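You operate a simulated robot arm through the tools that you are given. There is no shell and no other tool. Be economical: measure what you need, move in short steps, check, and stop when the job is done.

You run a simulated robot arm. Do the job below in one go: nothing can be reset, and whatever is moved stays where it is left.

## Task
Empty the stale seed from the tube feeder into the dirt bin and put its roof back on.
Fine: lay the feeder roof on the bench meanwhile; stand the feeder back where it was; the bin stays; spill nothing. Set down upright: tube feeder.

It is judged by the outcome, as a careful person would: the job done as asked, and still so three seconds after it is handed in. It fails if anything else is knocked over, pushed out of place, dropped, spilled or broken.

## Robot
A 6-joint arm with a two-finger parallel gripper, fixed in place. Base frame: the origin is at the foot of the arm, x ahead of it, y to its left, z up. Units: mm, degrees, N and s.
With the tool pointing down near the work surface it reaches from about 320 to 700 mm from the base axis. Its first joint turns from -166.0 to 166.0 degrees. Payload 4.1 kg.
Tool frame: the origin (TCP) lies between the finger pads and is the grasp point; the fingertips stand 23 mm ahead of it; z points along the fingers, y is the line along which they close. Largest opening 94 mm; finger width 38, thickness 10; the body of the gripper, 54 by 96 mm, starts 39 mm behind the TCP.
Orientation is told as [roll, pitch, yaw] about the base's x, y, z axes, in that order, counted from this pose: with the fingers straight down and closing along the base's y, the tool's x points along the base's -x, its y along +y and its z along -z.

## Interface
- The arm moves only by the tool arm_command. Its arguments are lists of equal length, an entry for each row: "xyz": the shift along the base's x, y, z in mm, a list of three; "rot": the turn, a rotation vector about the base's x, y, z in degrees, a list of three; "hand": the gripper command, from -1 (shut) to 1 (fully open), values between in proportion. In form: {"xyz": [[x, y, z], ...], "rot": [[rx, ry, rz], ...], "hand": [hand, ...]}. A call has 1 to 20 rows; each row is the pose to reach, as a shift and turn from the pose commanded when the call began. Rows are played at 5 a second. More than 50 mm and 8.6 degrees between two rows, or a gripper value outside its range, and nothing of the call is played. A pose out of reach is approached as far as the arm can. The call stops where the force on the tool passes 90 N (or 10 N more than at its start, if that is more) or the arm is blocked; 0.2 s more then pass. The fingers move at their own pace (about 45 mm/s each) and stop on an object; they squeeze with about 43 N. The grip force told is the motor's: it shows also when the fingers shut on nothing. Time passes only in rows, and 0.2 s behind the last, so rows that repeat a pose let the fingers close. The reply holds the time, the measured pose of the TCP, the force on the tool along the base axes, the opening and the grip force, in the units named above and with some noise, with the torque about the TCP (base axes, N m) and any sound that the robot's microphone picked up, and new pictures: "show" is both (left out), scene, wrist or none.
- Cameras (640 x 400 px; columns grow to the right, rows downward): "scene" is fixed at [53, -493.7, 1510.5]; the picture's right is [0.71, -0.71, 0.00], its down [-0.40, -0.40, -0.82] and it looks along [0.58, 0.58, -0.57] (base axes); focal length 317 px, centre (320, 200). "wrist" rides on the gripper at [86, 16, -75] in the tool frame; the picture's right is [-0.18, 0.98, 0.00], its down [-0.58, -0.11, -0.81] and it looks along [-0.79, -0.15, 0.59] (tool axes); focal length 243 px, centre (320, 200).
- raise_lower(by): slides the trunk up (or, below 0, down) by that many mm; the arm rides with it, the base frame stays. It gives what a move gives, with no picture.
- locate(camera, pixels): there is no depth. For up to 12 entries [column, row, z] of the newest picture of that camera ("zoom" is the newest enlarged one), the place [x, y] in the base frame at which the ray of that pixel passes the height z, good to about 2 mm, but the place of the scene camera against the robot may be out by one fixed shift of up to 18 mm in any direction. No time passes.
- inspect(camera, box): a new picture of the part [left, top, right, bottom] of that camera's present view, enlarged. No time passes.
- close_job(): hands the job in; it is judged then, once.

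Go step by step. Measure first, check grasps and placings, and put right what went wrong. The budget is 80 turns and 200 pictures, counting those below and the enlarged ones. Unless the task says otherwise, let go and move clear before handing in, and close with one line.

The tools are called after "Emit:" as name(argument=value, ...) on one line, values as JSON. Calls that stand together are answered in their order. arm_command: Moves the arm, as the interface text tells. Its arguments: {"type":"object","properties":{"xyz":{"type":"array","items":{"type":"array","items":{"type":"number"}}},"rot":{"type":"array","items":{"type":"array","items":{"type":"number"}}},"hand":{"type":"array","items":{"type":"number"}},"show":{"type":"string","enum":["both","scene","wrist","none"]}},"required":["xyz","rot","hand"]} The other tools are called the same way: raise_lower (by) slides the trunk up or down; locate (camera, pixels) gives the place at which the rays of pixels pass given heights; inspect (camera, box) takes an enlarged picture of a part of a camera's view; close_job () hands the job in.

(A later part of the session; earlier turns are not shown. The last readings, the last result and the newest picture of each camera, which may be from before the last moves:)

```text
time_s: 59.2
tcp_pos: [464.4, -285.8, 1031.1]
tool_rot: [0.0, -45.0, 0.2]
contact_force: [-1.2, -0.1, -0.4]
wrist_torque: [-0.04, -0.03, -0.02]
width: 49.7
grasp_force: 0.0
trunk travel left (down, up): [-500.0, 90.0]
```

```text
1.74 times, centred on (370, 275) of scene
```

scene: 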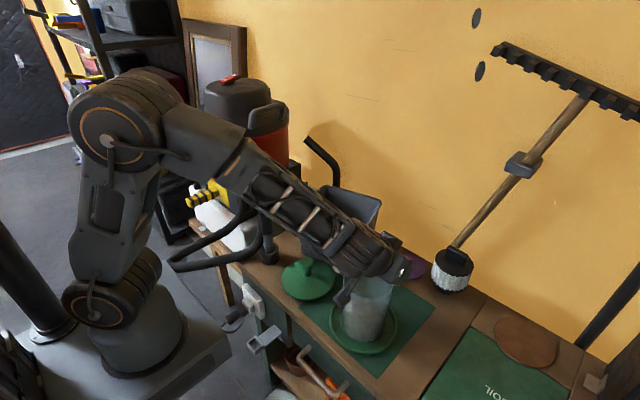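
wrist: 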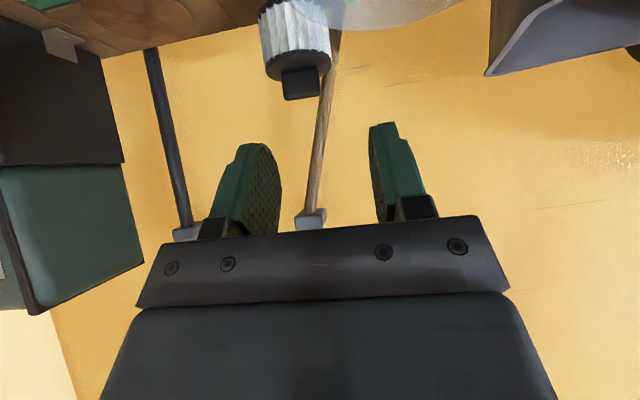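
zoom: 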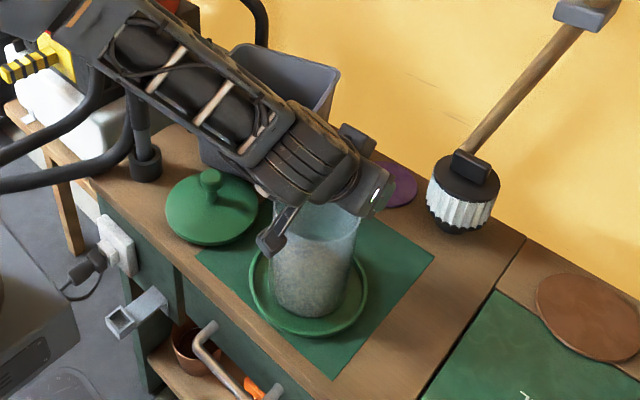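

Feeder stands upright on the mat again, seed inside. I'll regrasp deeper with a steeper tool (55° below horizontal): rotate +10° and descend to look.

Emit:
arm_command(xyz=[[0, 2, 0], [0, 2, 0], [0, 2, -25], [0, 2, -50], [0, 2, -68]], rot=[[0, 5, 0], [0, 10, 0], [0, 10, 0], [0, 10, 0], [0, 10, 0]], hand=[0.06, 0.06, 0.06, 0.06, 0.06])

Emit:
inspect(camera="wrist", box=[200, 60, 460, 240])

Emit:
locate(camera="wrist", pixels=[[320, 100, 946], [300, 100, 946]])

```text
time_s: 60.4
tcp_pos: [464.5, -282.7, 962.0]
tool_rot: [0.0, -34.9, 0.1]
contact_force: [1.1, 1.4, -0.9]
wrist_torque: [-0.02, -0.04, 0.02]
width: 49.9
grasp_force: 0.1
trunk travel left (down, up): [-500.0, 90.0]
```

scene: 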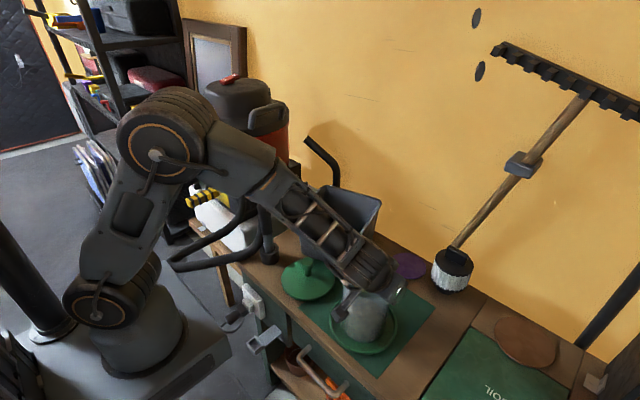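
wrist: 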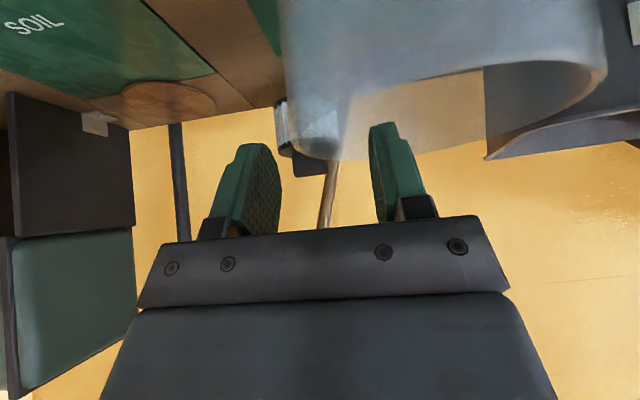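

```text
2.22 times, centred on (330, 150) of wrist
```

zoom: 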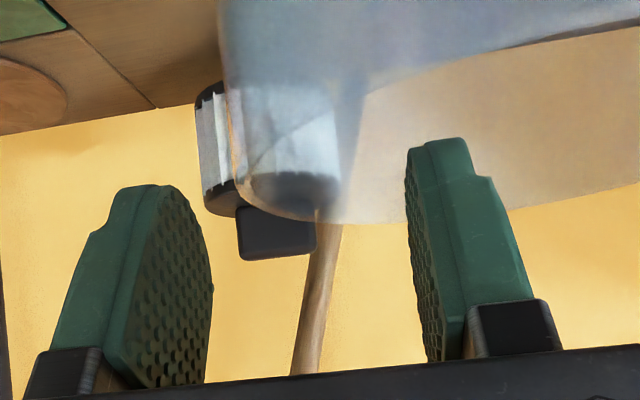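

```text
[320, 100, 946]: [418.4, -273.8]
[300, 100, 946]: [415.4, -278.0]
```

The rim's left extreme is near wrist (300,145). Locating it at rim height.

Emit:
locate(camera="wrist", pixels=[[300, 145, 946], [304, 152, 946], [297, 138, 946], [320, 160, 946], [605, 75, 946], [480, 65, 946]])

```text
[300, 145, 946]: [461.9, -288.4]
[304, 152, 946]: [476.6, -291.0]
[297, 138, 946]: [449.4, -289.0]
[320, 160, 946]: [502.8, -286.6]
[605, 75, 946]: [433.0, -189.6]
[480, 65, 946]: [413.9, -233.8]
```

Wall extreme is at ≈(467,-289). Shifting (+2,-3), descending to z≈938 and then checking.

Emit:
arm_command(xyz=[[1, -3, -8], [2, -3, -16], [2, -3, -24]], rot=[[0, 0, 0], [0, 0, 0], [0, 0, 0]], hand=[0.06, 0.06, 0.06], show="wrist")

Emit:
inspect(camera="wrist", box=[200, 60, 460, 240])

```text
time_s: 61.2
tcp_pos: [466.6, -285.5, 938.7]
tool_rot: [0.1, -34.8, 0.2]
contact_force: [-0.4, 0.3, -0.2]
wrist_torque: [0.02, 0.01, -0.02]
width: 49.7
grasp_force: 0.0
trunk travel left (down, up): [-500.0, 90.0]
```

wrist: 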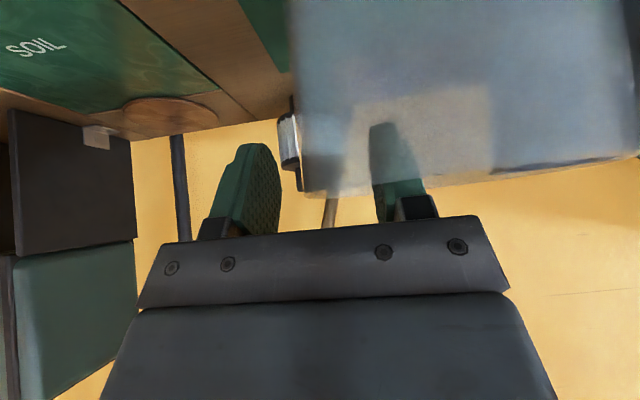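

```text
2.22 times, centred on (330, 150) of wrist
```

zoom: 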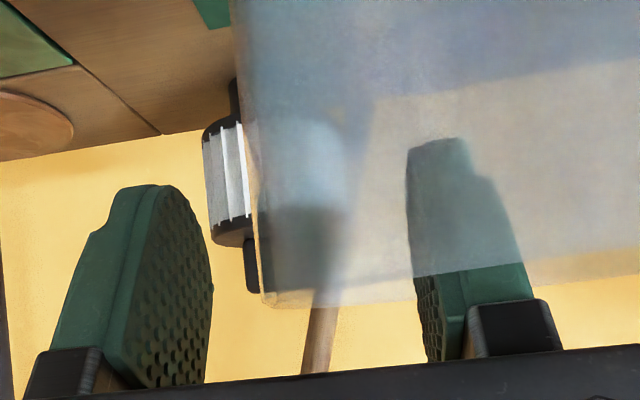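

Deeper than before (about 32 mm engaged). Going 4 mm more and closing gradually.

Emit:
arm_command(xyz=[[0, 0, -4], [0, 0, -4], [0, 0, -4], [0, 0, -4], [0, 0, -4], [0, 0, -4], [0, 0, -4], [0, 0, -4]], rot=[[0, 0, 0], [0, 0, 0], [0, 0, 0], [0, 0, 0], [0, 0, 0], [0, 0, 0], [0, 0, 0], [0, 0, 0]], hand=[0.06, -0.2, -0.4, -0.55, -0.7, -0.85, -1, -1])

Emit:
inspect(camera="wrist", box=[200, 60, 460, 240])

```text
time_s: 63.0
tcp_pos: [466.8, -284.2, 936.3]
tool_rot: [0.0, -35.1, 0.3]
contact_force: [-0.5, 0.9, 2.7]
wrist_torque: [-0.4, 0.19, -0.06]
width: 10.1
grasp_force: 43.6
trunk travel left (down, up): [-500.0, 90.0]
```

scene: 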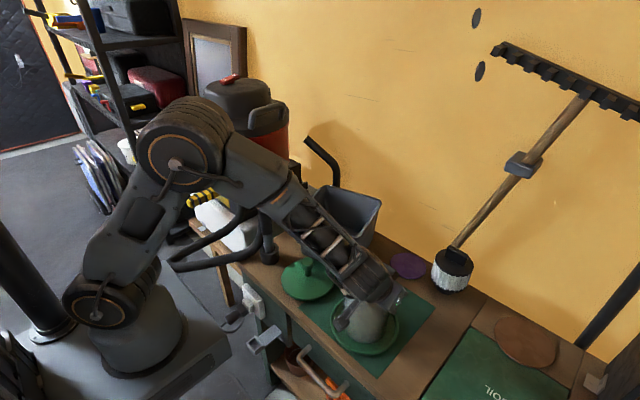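
wrist: 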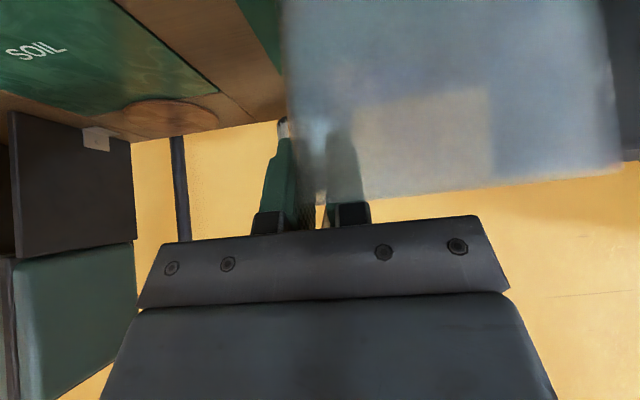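

```text
2.22 times, centred on (330, 150) of wrist
```

zoom: 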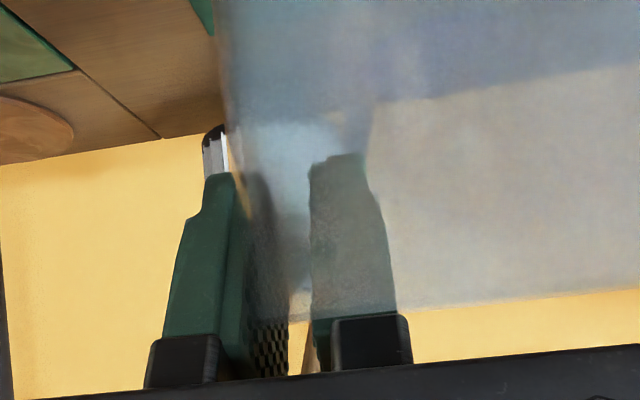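

Much deeper hold now (finger covered almost to its root). Lifting to z≈1195 and checking for slip.

Emit:
arm_command(xyz=[[0, 0, 5], [0, 0, 15], [0, 0, 35], [0, 0, 65], [0, 0, 95], [0, 0, 125], [0, 0, 155], [0, 0, 185], [0, 0, 215], [0, 0, 245], [0, 0, 260]], rot=[[0, 0, 0], [0, 0, 0], [0, 0, 0], [0, 0, 0], [0, 0, 0], [0, 0, 0], [0, 0, 0], [0, 0, 0], [0, 0, 0], [0, 0, 0], [0, 0, 0]], hand=[-1, -1, -1, -1, -1, -1, -1, -1, -1, -1, -1])

Emit:
inspect(camera="wrist", box=[200, 60, 460, 240])

Emit:
inspect(camera="scene", box=[270, 170, 420, 290])

```text
time_s: 65.4
tcp_pos: [465.9, -284.5, 1195.7]
tool_rot: [0.1, -34.8, 0.0]
contact_force: [-0.1, -0.2, -6.7]
wrist_torque: [-0.33, 0.01, -0.01]
width: 9.8
grasp_force: 42.6
trunk travel left (down, up): [-500.0, 90.0]
```

scene: 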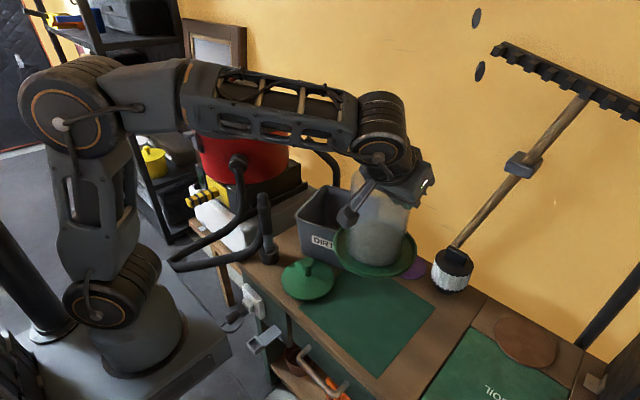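
wrist: 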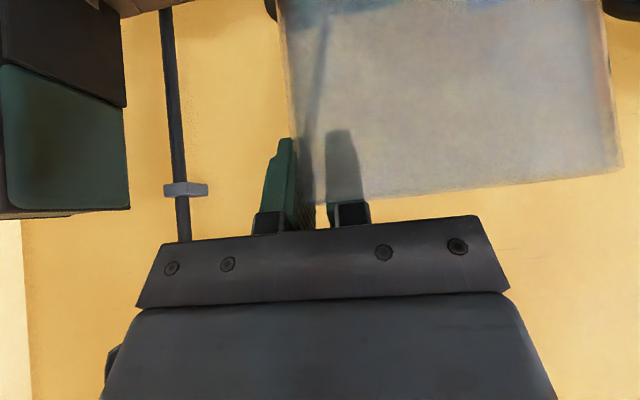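

```text
2.22 times, centred on (330, 150) of wrist
```

zoom: 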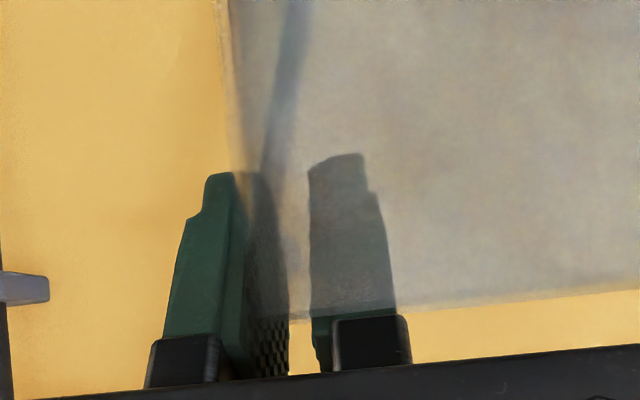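

```text
3.33 times, centred on (345, 230) of scene
```

zoom: 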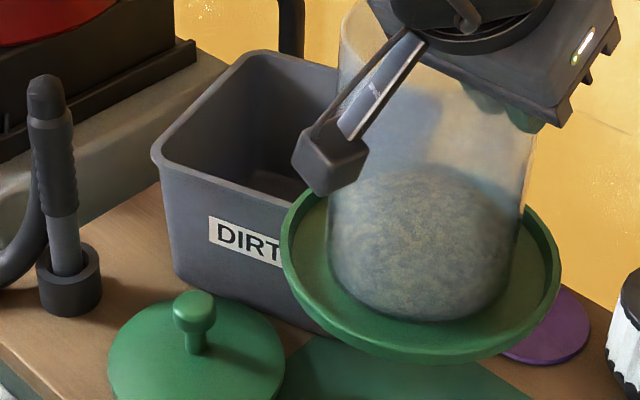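

Firm, no slip (9.8 mm). Locating the bin's present rim corners before pouring.

Emit:
locate(camera="scene", pixels=[[295, 213, 940], [350.5, 237, 940], [381, 202, 940], [327, 186.5, 940]])

```text
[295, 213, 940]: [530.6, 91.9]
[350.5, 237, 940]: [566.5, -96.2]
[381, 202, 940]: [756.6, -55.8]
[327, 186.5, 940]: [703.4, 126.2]
```

Bin centre is now ≈(633,5), still a good target. Carrying the feeder over with yaw 30° at z≈1196.

Emit:
arm_command(xyz=[[10, 15, 0], [28, 38, 0], [46, 62, 0], [64, 87, 0], [82, 112, 0], [100, 137, 0], [118, 162, 0], [130, 178, 0], [134, 185, 0]], rot=[[0, 0, 2], [0, 0, 6], [0, 0, 10], [0, 0, 14], [0, 0, 18], [0, 0, 22], [0, 0, 26], [0, 0, 29], [0, 0, 30]], hand=[-1, -1, -1, -1, -1, -1, -1, -1, -1], show="none")

Emit:
arm_command(xyz=[[0, 5, 0], [0, 11, 0], [0, 17, 0], [0, 23, 0], [0, 29, 0], [0, 35, 0], [0, 41, 0], [0, 46, 0], [0, 51, 0], [0, 56, 0], [0, 61, 0], [0, 66, 0], [0, 71, 0], [0, 76, 0], [0, 81, 0]], rot=[[-3.5, -2, 0], [-7.8, -4.5, 0], [-12.1, -7, 0], [-16.4, -9.5, 0], [-20.8, -12, 0], [-25.1, -14.5, 0], [-29.4, -17, 0], [-33.8, -19.5, 0], [-37.2, -21.5, 0], [-40.7, -23.5, 0], [-44.2, -25.5, 0], [-47.6, -27.5, 0], [-51.1, -29.5, 0], [-53.7, -31, 0], [-56.3, -32.5, 0]], hand=[-1, -1, -1, -1, -1, -1, -1, -1, -1, -1, -1, -1, -1, -1, -1])

Emit:
inspect(camera="scene", box=[270, 90, 450, 290])

```text
time_s: 67.4
tcp_pos: [601.0, -101.6, 1194.8]
tool_rot: [0.0, -34.9, 30.1]
contact_force: [0.6, 0.2, -7.1]
wrist_torque: [-0.28, -0.17, 0.0]
width: 10.0
grasp_force: 43.4
trunk travel left (down, up): [-500.0, 90.0]
```

```text
time_s: 70.6
tcp_pos: [601.1, -19.4, 1194.1]
tool_rot: [-69.1, -14.0, 62.5]
contact_force: [-0.4, 0.8, -6.7]
wrist_torque: [0.63, 0.37, 0.02]
width: 9.5
grasp_force: 43.2
trunk travel left (down, up): [-500.0, 90.0]
```

scene: 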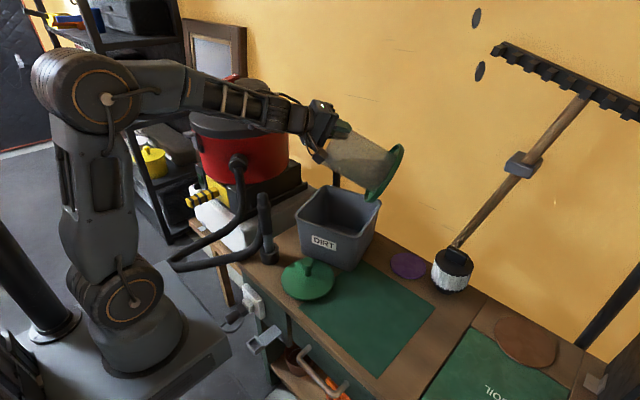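
wrist: 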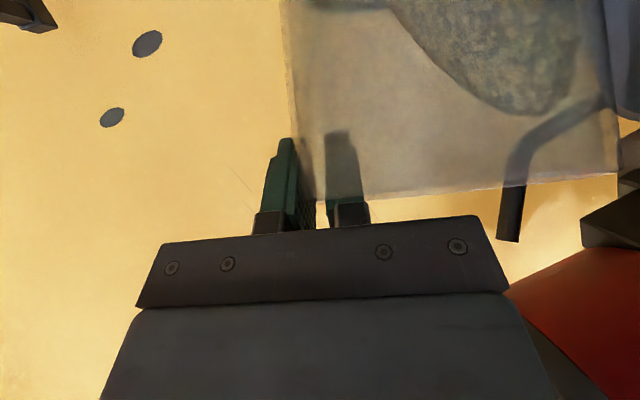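

```text
2.00 times, centred on (360, 190) of scene
```

zoom: 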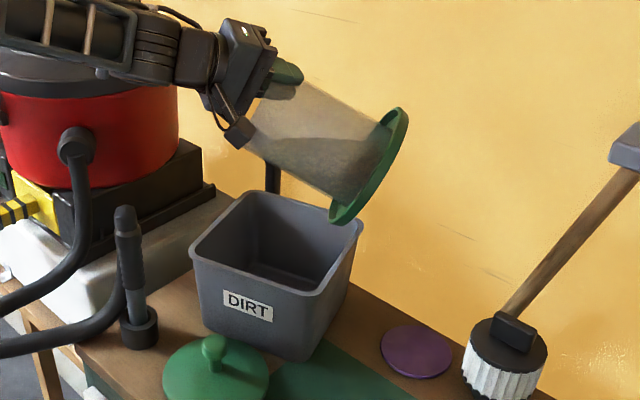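

Hold is solid and the bin untouched. Tipping on to 100° while lowering to z≈1125, keeping the lip over the bin's middle.

Emit:
arm_command(xyz=[[0, -2, -8], [0, -4, -18], [0, -5, -30], [0, -5, -45], [0, -5, -60], [0, -5, -70], [0, -5, -70], [0, -5, -70]], rot=[[-4.3, -2.5, 0], [-8.7, -5, 0], [-13, -7.5, 0], [-17.3, -10, 0], [-21.7, -12.5, 0], [-25.1, -14.5, 0], [-27.7, -16, 0], [-30.3, -17.5, 0]], hand=[-1, -1, -1, -1, -1, -1, -1, -1])

Emit:
inspect(camera="scene", box=[270, 90, 450, 290])

```text
time_s: 72.4
tcp_pos: [601.1, -25.1, 1124.3]
tool_rot: [-98.3, 5.8, 64.6]
contact_force: [0.4, -0.1, -5.5]
wrist_torque: [0.69, 0.43, -0.01]
width: 9.4
grasp_force: 43.3
trunk travel left (down, up): [-500.0, 90.0]
```

scene: 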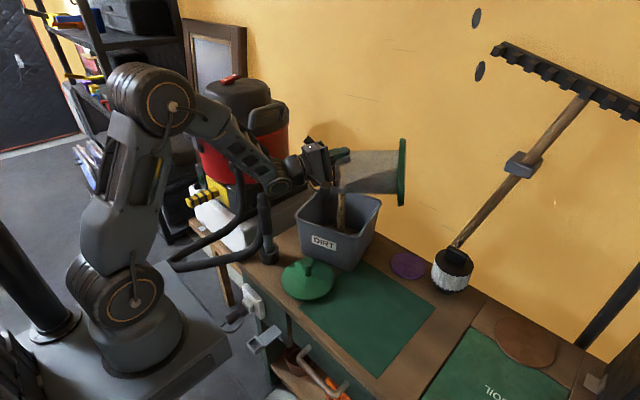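
wrist: 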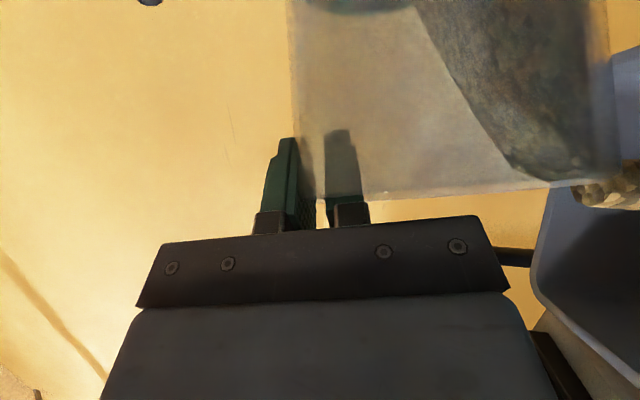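

```text
2.00 times, centred on (360, 190) of scene
```

zoom: 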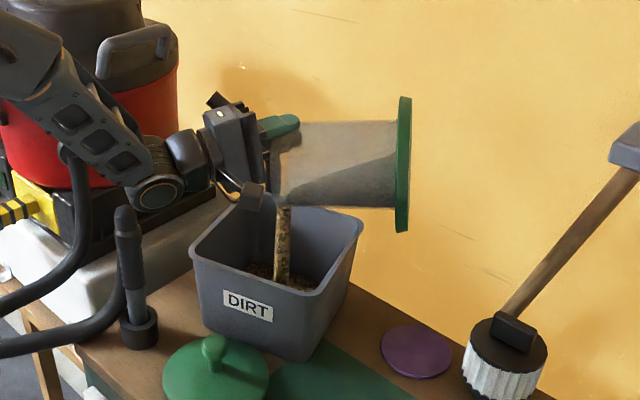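

Seeds are pouring in a narrow stream into the bin. Holding for 2 s and then continuing slowly to 112°.

Emit:
arm_command(xyz=[[0, 0, 0], [0, 0, 0], [0, 0, 0], [0, 0, 0], [0, 0, 0], [0, 0, 0], [0, 0, 0], [0, 2, 0], [-1, 4, 0], [-2, 6, 0], [-3, 8, 0], [-3, 8, 0], [-3, 8, 0], [-3, 8, 0], [-3, 8, 0]], rot=[[0, 0, 0], [0, 0, 0], [0, 0, 0], [0, 0, 0], [0, 0, 0], [0, 0, 0], [0, 0, 0], [-2.6, -1.5, 0], [-5.2, -3, 0], [-7.8, -4.5, 0], [-10.4, -6, 0], [-10.4, -6, 0], [-10.4, -6, 0], [-10.4, -6, 0], [-10.4, -6, 0]], hand=[-1, -1, -1, -1, -1, -1, -1, -1, -1, -1, -1, -1, -1, -1, -1])

Emit:
inspect(camera="scene", box=[270, 90, 450, 290])

```text
time_s: 75.6
tcp_pos: [598.4, -16.0, 1123.9]
tool_rot: [-108.2, 12.5, 63.0]
contact_force: [0.2, 0.0, -6.5]
wrist_torque: [0.66, 0.42, 0.01]
width: 9.4
grasp_force: 43.4
trunk travel left (down, up): [-500.0, 90.0]
```

scene: 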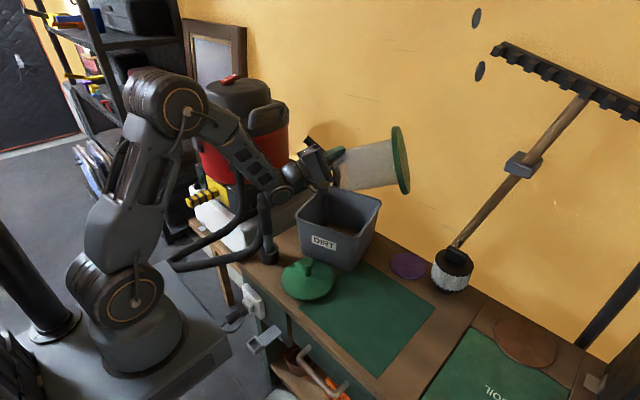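
wrist: 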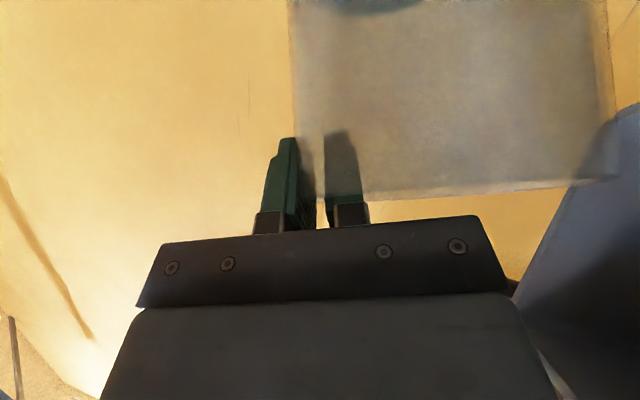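

```text
2.00 times, centred on (360, 190) of scene
```

zoom: 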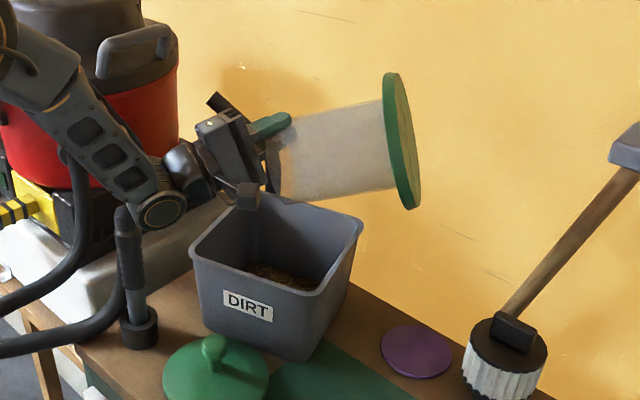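

The stream has ended and seed lies in the bin. Looking closely whether anything is left in the tube.

Emit:
inspect(camera="scene", box=[325, 120, 415, 210])

Emit:
inspect(camera="wrist", box=[280, 0, 640, 220])

```text
4.44 times, centred on (370, 165) of scene
```

zoom: 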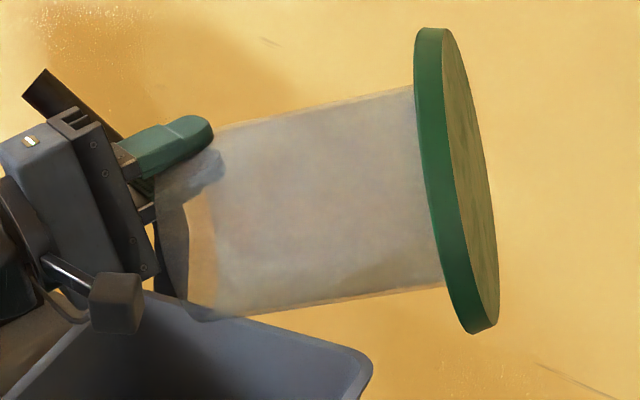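

```text
1.78 times, centred on (460, 110) of wrist
```

zoom: 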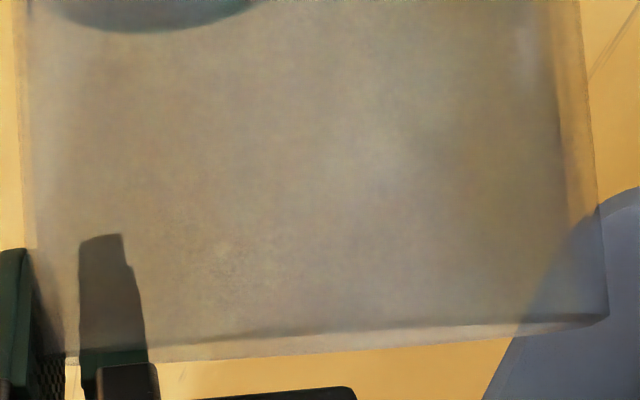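

Practically empty; I'll tip 10° further with a small rise and a short hold for any last grains.

Emit:
arm_command(xyz=[[0, 4, 6], [-3, 8, 12], [-6, 12, 20], [-6, 12, 20], [-6, 12, 22], [-6, 12, 20], [-6, 12, 22], [-6, 12, 20], [-6, 12, 20]], rot=[[-3, -1.7, 0], [-6, -3.5, 0], [-8.7, -5, 0], [-10.4, -6, 0], [-10.4, -6, 0], [-10.4, -6, 0], [-10.4, -6, 0], [-10.4, -6, 0], [-10.4, -6, 0]], hand=[-1, -1, -1, -1, -1, -1, -1, -1, -1])

Emit:
inspect(camera="scene", box=[240, 100, 420, 290])

```text
time_s: 77.6
tcp_pos: [592.2, -3.4, 1144.4]
tool_rot: [-119.0, 18.7, 60.0]
contact_force: [-0.8, -0.1, -4.8]
wrist_torque: [0.64, 0.41, 0.0]
width: 9.1
grasp_force: 42.9
trunk travel left (down, up): [-500.0, 90.0]
```

scene: 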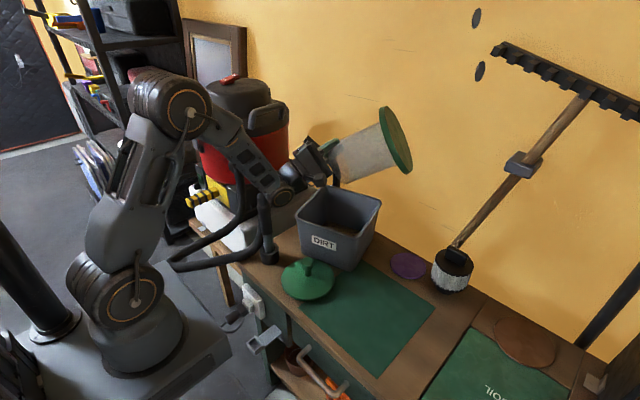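
wrist: 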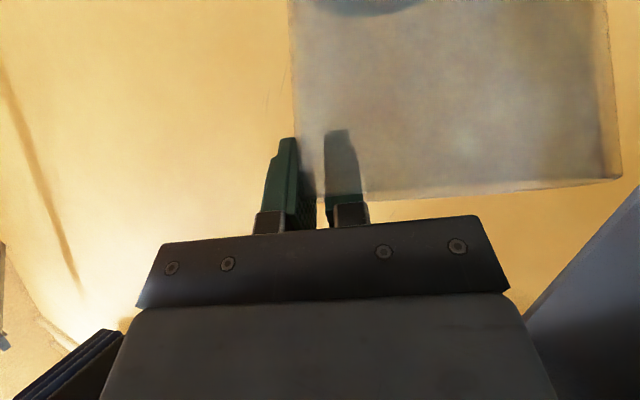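

```text
2.11 times, centred on (330, 195) of scene
```

zoom: 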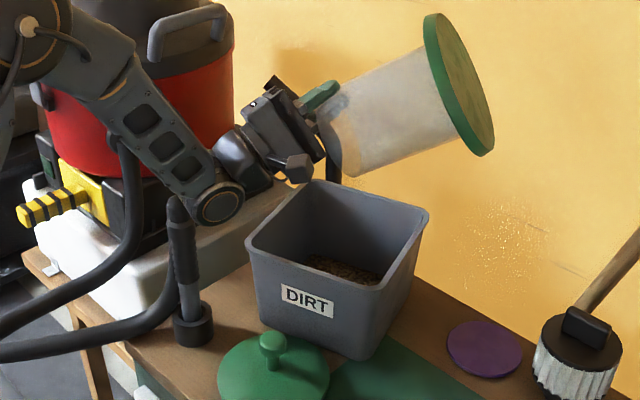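

Tube is empty and the seed is all in the bin. Returning upright, rising first so the dish clears the bin.

Emit:
arm_command(xyz=[[0, -3, 12], [1, -6, 25], [2, -9, 38], [3, -13, 50], [4, -17, 58], [4, -22, 60], [5, -27, 60], [5, -32, 60], [6, -37, 60], [6, -42, 60], [6, -47, 60], [7, -52, 60], [7, -57, 60], [7, -62, 60], [8, -67, 60], [8, -73, 60], [8, -79, 60], [8, -85, 60], [8, -91, 60], [8, -95, 60]], rot=[[5.2, 3, 0], [10.4, 6, 0], [15.6, 9, 0], [20.8, 12, 0], [26.8, 15.5, 0], [32.9, 19, 0], [39, 22.5, 0], [45, 26, 0], [51.1, 29.5, 0], [56.3, 32.5, 0], [60.6, 35, 0], [65, 37.5, 0], [69.3, 40, 0], [73.6, 42.5, 0], [77.9, 45, 0], [84, 48.5, 0], [90.1, 52, 0], [96.1, 55.5, 0], [102.2, 59, 0], [107.4, 62, 0]], hand=[-1, -1, -1, -1, -1, -1, -1, -1, -1, -1, -1, -1, -1, -1, -1, -1, -1, -1, -1, -1], show="scene")

```text
time_s: 81.8
tcp_pos: [599.6, -99.2, 1204.6]
tool_rot: [0.2, -34.9, 30.0]
contact_force: [0.5, 0.2, -6.0]
wrist_torque: [-0.23, -0.07, 0.01]
width: 7.2
grasp_force: 42.4
trunk travel left (down, up): [-500.0, 90.0]
```

scene: 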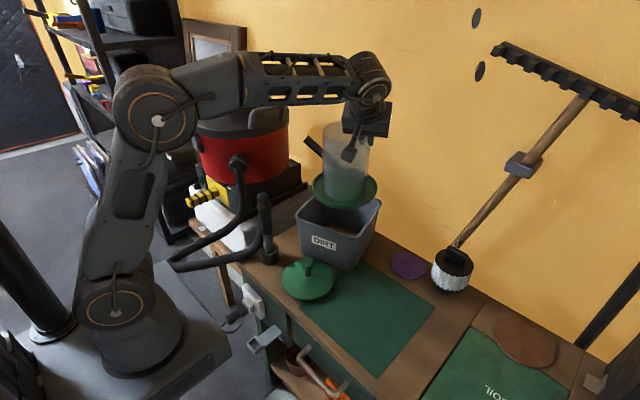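

Upright again. Carrying the feeder back over its spot and lowering partway.

Emit:
arm_command(xyz=[[-8, -12, 0], [-25, -34, 0], [-43, -59, 0], [-61, -84, 0], [-79, -109, 0], [-97, -134, 0], [-115, -159, 0], [-128, -177, 0], [-134, -183, 0], [-134, -183, -25], [-134, -183, -60], [-134, -183, -100], [-134, -183, -140], [-134, -183, -180], [-134, -183, -215], [-134, -183, -240], [-134, -183, -250]], rot=[[0, 0, -2], [0, 0, -6], [0, 0, -10], [0, 0, -14], [0, 0, -18], [0, 0, -22], [0, 0, -26], [0, 0, -29], [0, 0, -30], [0, 0, -30], [0, 0, -30], [0, 0, -30], [0, 0, -30], [0, 0, -30], [0, 0, -30], [0, 0, -30], [0, 0, -30]], hand=[-1, -1, -1, -1, -1, -1, -1, -1, -1, -1, -1, -1, -1, -1, -1, -1, -1])

Emit:
inspect(camera="scene", box=[300, 220, 440, 380])

```text
time_s: 85.4
tcp_pos: [465.3, -282.0, 954.6]
tool_rot: [0.0, -34.9, 0.0]
contact_force: [-0.4, -0.5, -5.4]
wrist_torque: [-0.28, 0.06, 0.01]
width: 6.9
grasp_force: 43.3
trunk travel left (down, up): [-500.0, 90.0]
```

scene: 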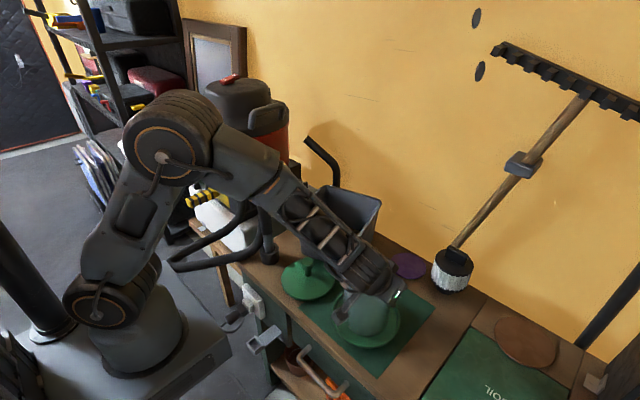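
wrist: 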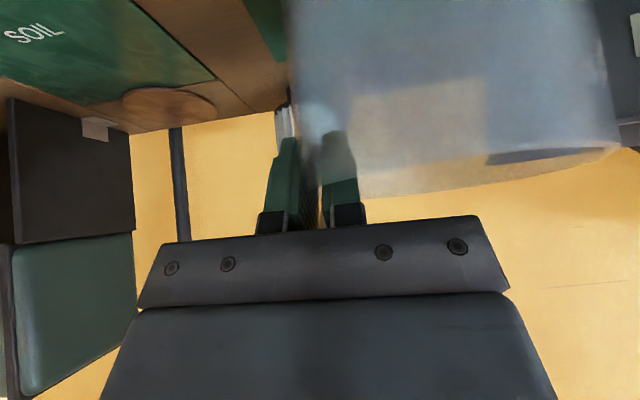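

```text
2.50 times, centred on (370, 300) of scene
```

zoom: 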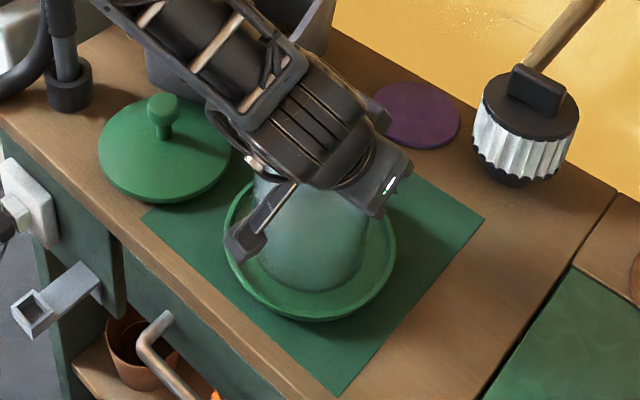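

Lowering in small steps to feel contact.

Emit:
arm_command(xyz=[[0, 0, -3], [0, 0, -6]], rot=[[0, 0, 0], [0, 0, 0]], hand=[-1, -1], show="none")

Emit:
arm_command(xyz=[[0, 0, -2], [0, 0, -4]], rot=[[0, 0, 0], [0, 0, 0]], hand=[-1, -1], show="none")

```text
time_s: 86.0
tcp_pos: [465.8, -282.2, 947.8]
tool_rot: [0.0, -34.9, 0.1]
contact_force: [-0.2, 0.3, -4.8]
wrist_torque: [-0.26, 0.05, 0.0]
width: 6.9
grasp_force: 43.0
trunk travel left (down, up): [-500.0, 90.0]
```

```text
time_s: 86.6
tcp_pos: [465.6, -283.0, 944.8]
tool_rot: [0.0, -35.0, 0.3]
contact_force: [0.4, -0.3, -5.4]
wrist_torque: [-0.29, 0.04, -0.01]
width: 7.0
grasp_force: 43.0
trunk travel left (down, up): [-500.0, 90.0]
```

Emit:
arm_command(xyz=[[0, 0, -1.5], [0, 0, -3]], rot=[[0, 0, 0], [0, 0, 0]], hand=[-1, -1], show="none")

Emit:
arm_command(xyz=[[0, 0, -1.5], [0, 0, -3]], rot=[[0, 0, 0], [0, 0, 0]], hand=[-1, -1], show="wrist")

```text
time_s: 87.2
tcp_pos: [464.6, -283.1, 944.1]
tool_rot: [-0.1, -35.1, 0.1]
contact_force: [-3.0, -1.7, 14.3]
wrist_torque: [0.76, 1.86, 0.28]
width: 6.8
grasp_force: 43.0
trunk travel left (down, up): [-500.0, 90.0]
```

```text
time_s: 87.8
tcp_pos: [465.4, -282.9, 943.2]
tool_rot: [-0.3, -35.4, 0.4]
contact_force: [1.6, -3.5, 42.5]
wrist_torque: [0.66, 3.0, 0.1]
width: 6.9
grasp_force: 42.6
trunk travel left (down, up): [-500.0, 90.0]
```

wrist: 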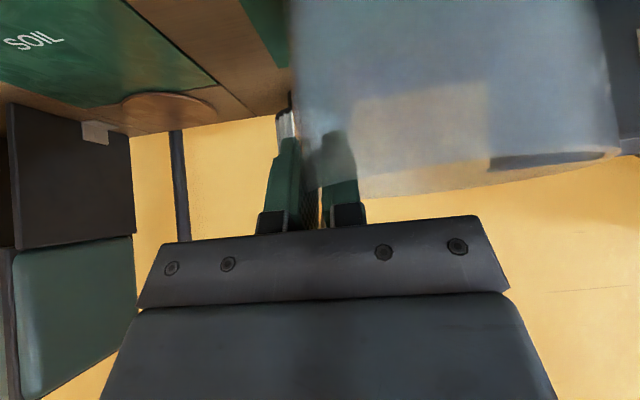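

Contact is at the dish's near edge (torque implies ≈71 mm toward me): the feeder pitched a few degrees in the grip. I'll unload, rotate +4° about y to level it, and test again.

Emit:
arm_command(xyz=[[0, 0, 3], [0, 0, 6], [0, 0, 6], [0, 0, 3]], rot=[[0, 0, 0], [0, 2, 0], [0, 4, 0], [0, 4, 0]], hand=[-1, -1, -1, -1], show="wrist")

Emit:
arm_command(xyz=[[0, 0, -1], [0, 0, -3]], rot=[[0, 0, 0], [0, 0, 0]], hand=[-1, -1], show="none")

```text
time_s: 88.8
tcp_pos: [464.9, -282.7, 941.4]
tool_rot: [0.1, -30.8, 0.0]
contact_force: [0.4, -0.4, -5.6]
wrist_torque: [-0.26, -0.01, 0.01]
width: 7.1
grasp_force: 42.9
trunk travel left (down, up): [-500.0, 90.0]
```

wrist: 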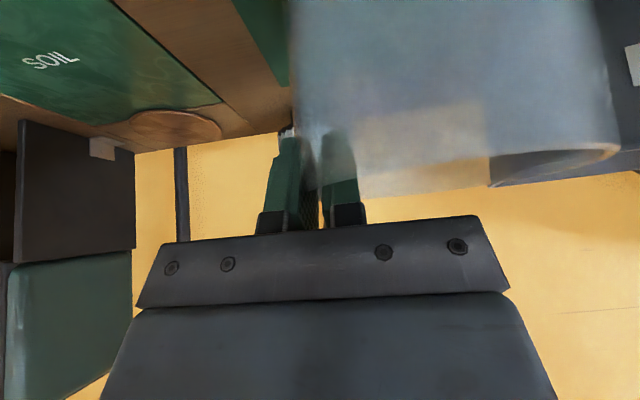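

```text
time_s: 89.4
tcp_pos: [465.6, -281.9, 940.4]
tool_rot: [-0.1, -31.0, 0.1]
contact_force: [-3.8, 2.1, 8.3]
wrist_torque: [0.5, -0.51, 0.36]
width: 7.1
grasp_force: 42.7
trunk travel left (down, up): [-500.0, 90.0]
```

Now the contact is near the centre of the dish, so the feeder is level. Opening slowly, then rising clear.

Emit:
arm_command(xyz=[[0, 0, 1], [0, 0, 1], [0, 0, 1], [0, 0, 1], [0, 0, 1], [0, 0, 1], [0, 0, 20], [0, 0, 50], [0, 0, 90], [0, 0, 130]], rot=[[0, 0, 0], [0, 0, 0], [0, 0, 0], [0, 0, 0], [0, 0, 0], [0, 0, 0], [0, 0, 0], [0, 0, 0], [0, 0, 0], [0, 0, 0]], hand=[-1, -0.7, -0.4, -0.1, 0.06, 0.06, 0.06, 0.06, 0.06, 0.06])

Emit:
inspect(camera="scene", box=[280, 170, 440, 390])

```text
time_s: 91.6
tcp_pos: [465.5, -282.8, 1068.9]
tool_rot: [0.1, -30.9, 0.1]
contact_force: [0.0, 1.0, -0.8]
wrist_torque: [0.02, 0.01, -0.01]
width: 49.8
grasp_force: 0.2
trunk travel left (down, up): [-500.0, 90.0]
```

scene: 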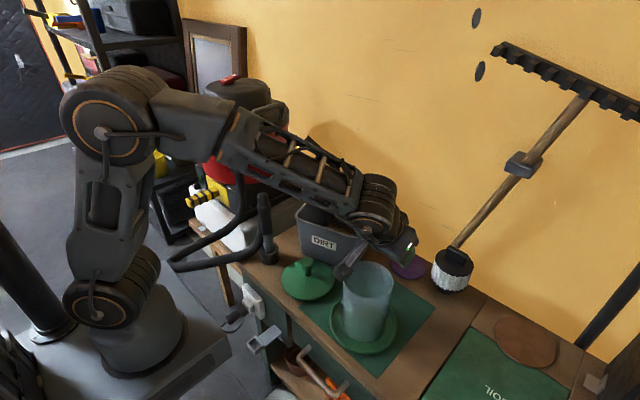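
wrist: 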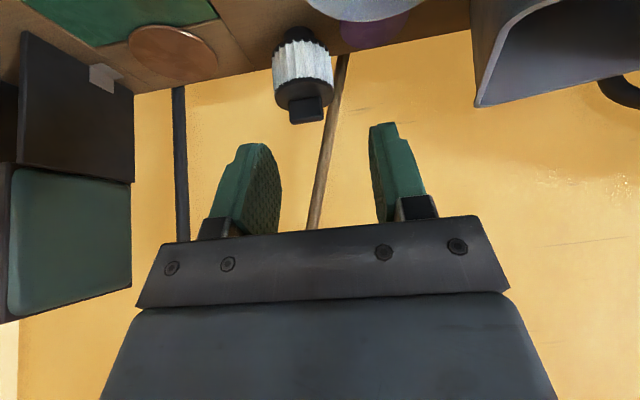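

```text
1.82 times, centred on (360, 280) of scene
```

zoom: 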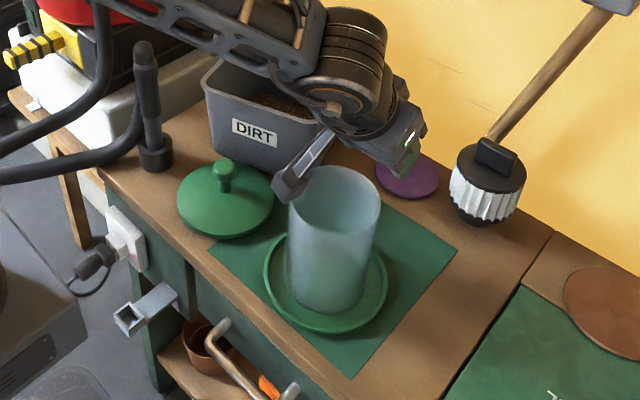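

Feeder stands upright and empty. Now turning the tool back to vertical and moving above the roof's knob at (450,-40).

Emit:
arm_command(xyz=[[0, 30, 15], [-3, 65, 20], [-6, 105, 20], [-10, 150, 20], [-13, 195, 10], [-15, 230, -10], [-15, 242, -45], [-15, 242, -85], [-15, 242, -115]], rot=[[0, 5, 0], [0, 12, 0], [0, 19, 0], [0, 26, 0], [0, 31, 0], [0, 31, 0], [0, 31, 0], [0, 31, 0], [0, 31, 0]], hand=[0.3, 0.6, 1, 1, 1, 1, 1, 1, 1])

Emit:
inspect(camera="wrist", box=[220, 0, 420, 200])

```text
time_s: 93.6
tcp_pos: [454.1, -38.6, 953.4]
tool_rot: [-0.1, 0.0, 0.1]
contact_force: [0.0, 0.4, -0.2]
wrist_torque: [0.02, -0.01, 0.03]
width: 94.1
grasp_force: 0.1
trunk travel left (down, up): [-500.0, 90.0]
```

scene: 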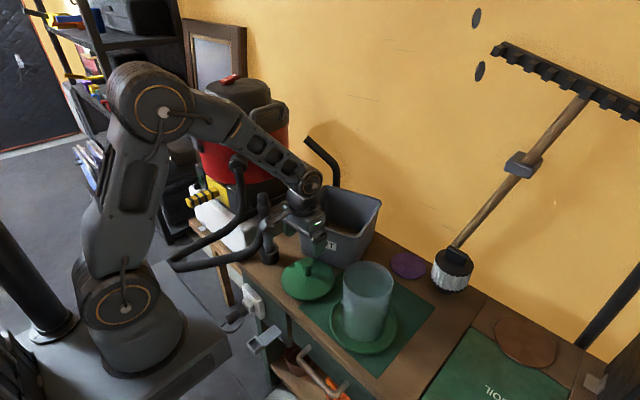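
wrist: 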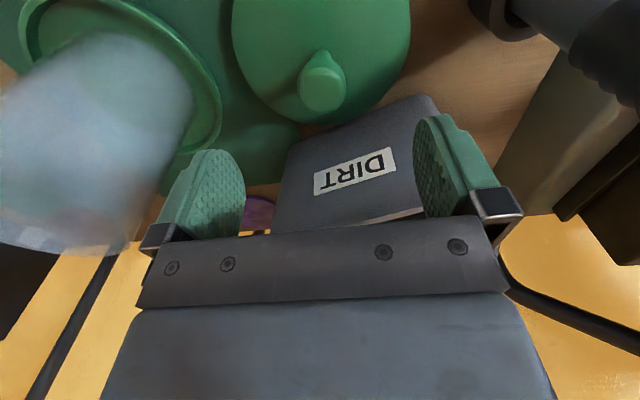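

```text
2.00 times, centred on (320, 100) of wrist
```

zoom: 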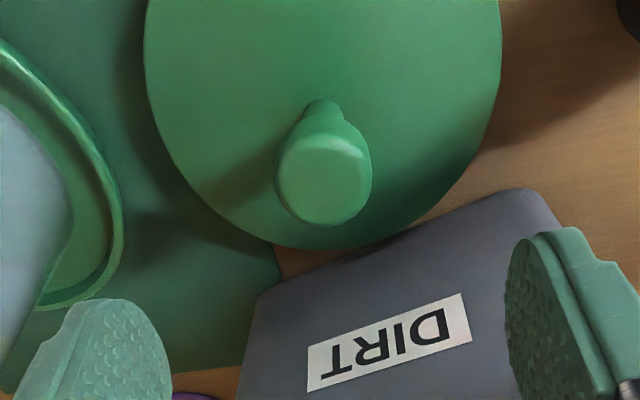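

Knob at wrist (321,85). Checking its location at z≈866.

Emit:
locate(camera="wrist", pixels=[[322, 83, 868], [321, 90, 875]])

```text
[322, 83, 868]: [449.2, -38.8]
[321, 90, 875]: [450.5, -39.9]
```

Emit:
arm_command(xyz=[[-3, -1.5, -30], [-3, -1.5, -60], [-3, -1.5, -91], [-3, -1.5, -91], [-3, -1.5, -91], [-3, -1.5, -91], [-3, -1.5, -91], [-3, -1.5, -91], [-3, -1.5, -91]], rot=[[0, 0, 0], [0, 0, 0], [0, 0, 0], [0, 0, 0], [0, 0, 0], [0, 0, 0], [0, 0, 0], [0, 0, 0], [0, 0, 0]], hand=[1, 1, 1, -1, -1, -1, -1, -1, -1])

```text
time_s: 95.6
tcp_pos: [447.2, -42.6, 862.8]
tool_rot: [0.0, 0.1, 0.1]
contact_force: [0.5, -0.3, -0.9]
wrist_torque: [0.0, 0.01, 0.01]
width: 32.7
grasp_force: 43.3
trunk travel left (down, up): [-500.0, 90.0]
```

scene: 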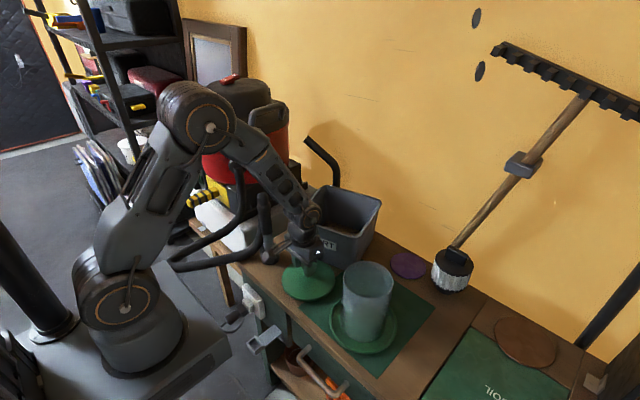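
wrist: 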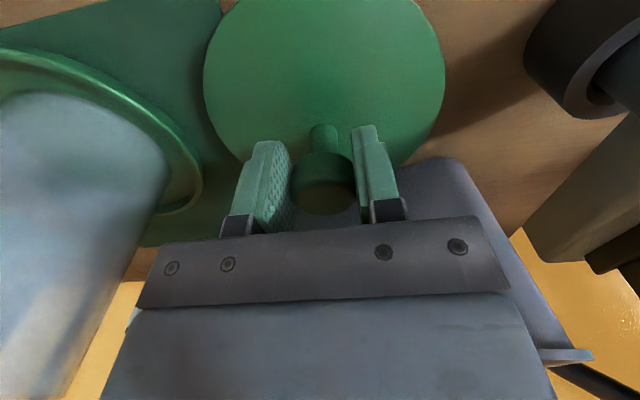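

Knob gripped (32.7 mm). Lifting the roof up to z≈1090, then comparing the feeder's position with the earlier identical zoom.

Emit:
arm_command(xyz=[[0, 0, 10], [0, 0, 40], [0, 0, 80], [0, 0, 120], [0, 0, 165], [0, 0, 205], [0, 0, 230]], rot=[[0, 0, 0], [0, 0, 0], [0, 0, 0], [0, 0, 0], [0, 0, 0], [0, 0, 0], [0, 0, 0]], hand=[-1, -1, -1, -1, -1, -1, -1])

Emit:
inspect(camera="scene", box=[250, 210, 430, 390])

```text
time_s: 97.2
tcp_pos: [447.4, -42.5, 1093.2]
tool_rot: [0.0, 0.0, 0.1]
contact_force: [1.2, 0.5, -0.5]
wrist_torque: [0.02, 0.0, 0.02]
width: 32.7
grasp_force: 42.9
trunk travel left (down, up): [-500.0, 90.0]
```

scene: 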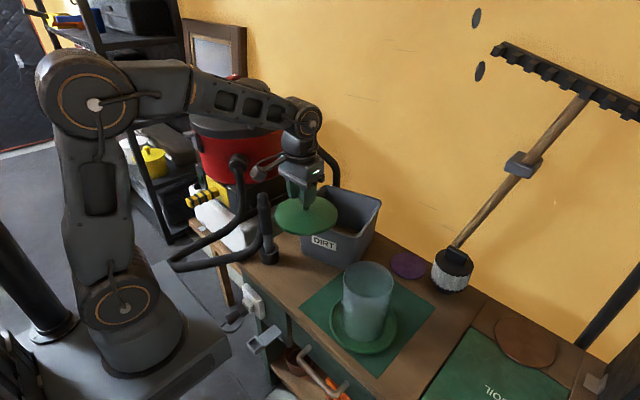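
wrist: 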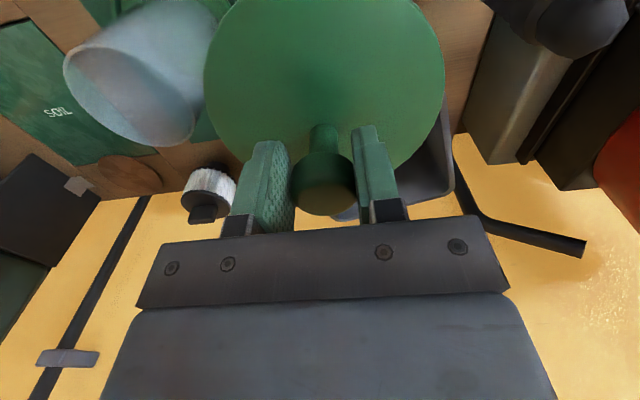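

```text
2.22 times, centred on (340, 300) of scene
```

zoom: 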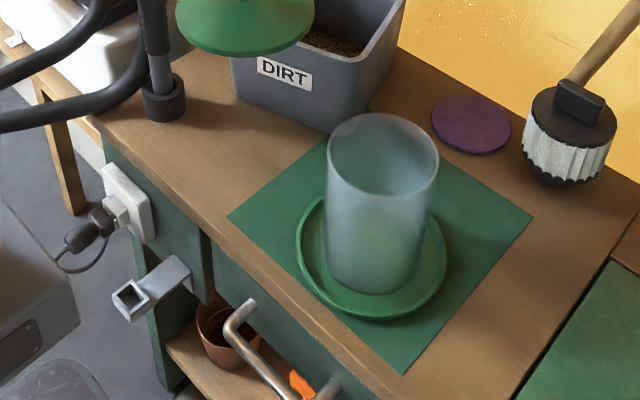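

Compared with before, the feeder appears ~2 px lower in the scene (a few mm toward me). I'll measure the rim from the wrist view too.

Emit:
inspect(camera="wrist", box=[30, 0, 250, 180])

Emit:
locate(camera="scene", pixels=[[329.6, 305, 815], [397.7, 303, 815], [328.8, 307, 815], [397, 305.5, 815], [362, 305, 815], [362, 307.2, 815]])

```text
2.22 times, centred on (140, 90) of wrist
```

zoom: 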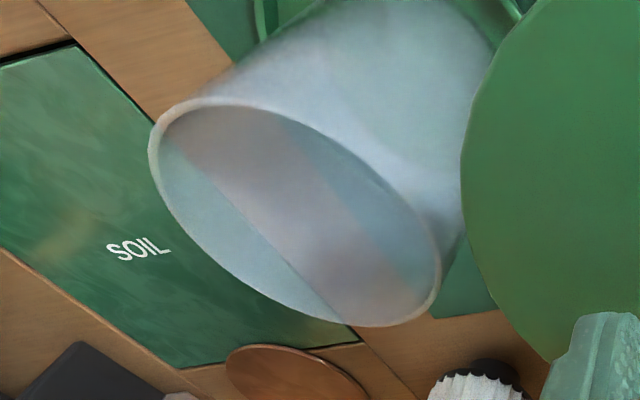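

```text
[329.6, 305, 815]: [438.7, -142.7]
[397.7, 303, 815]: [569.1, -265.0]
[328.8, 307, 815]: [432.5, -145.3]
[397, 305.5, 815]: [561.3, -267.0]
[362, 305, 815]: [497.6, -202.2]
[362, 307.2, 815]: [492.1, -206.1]
```

Emit:
locate(camera="wrist", pixels=[[63.4, 69.7, 946], [169.3, 146.8, 946], [194.5, 119.3, 946], [83.7, 44, 946], [130, 65, 946], [100, 122, 946]])

```text
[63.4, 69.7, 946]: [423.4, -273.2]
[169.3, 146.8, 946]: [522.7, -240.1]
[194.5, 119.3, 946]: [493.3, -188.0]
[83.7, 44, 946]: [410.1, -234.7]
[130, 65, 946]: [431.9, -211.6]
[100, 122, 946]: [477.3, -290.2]
```

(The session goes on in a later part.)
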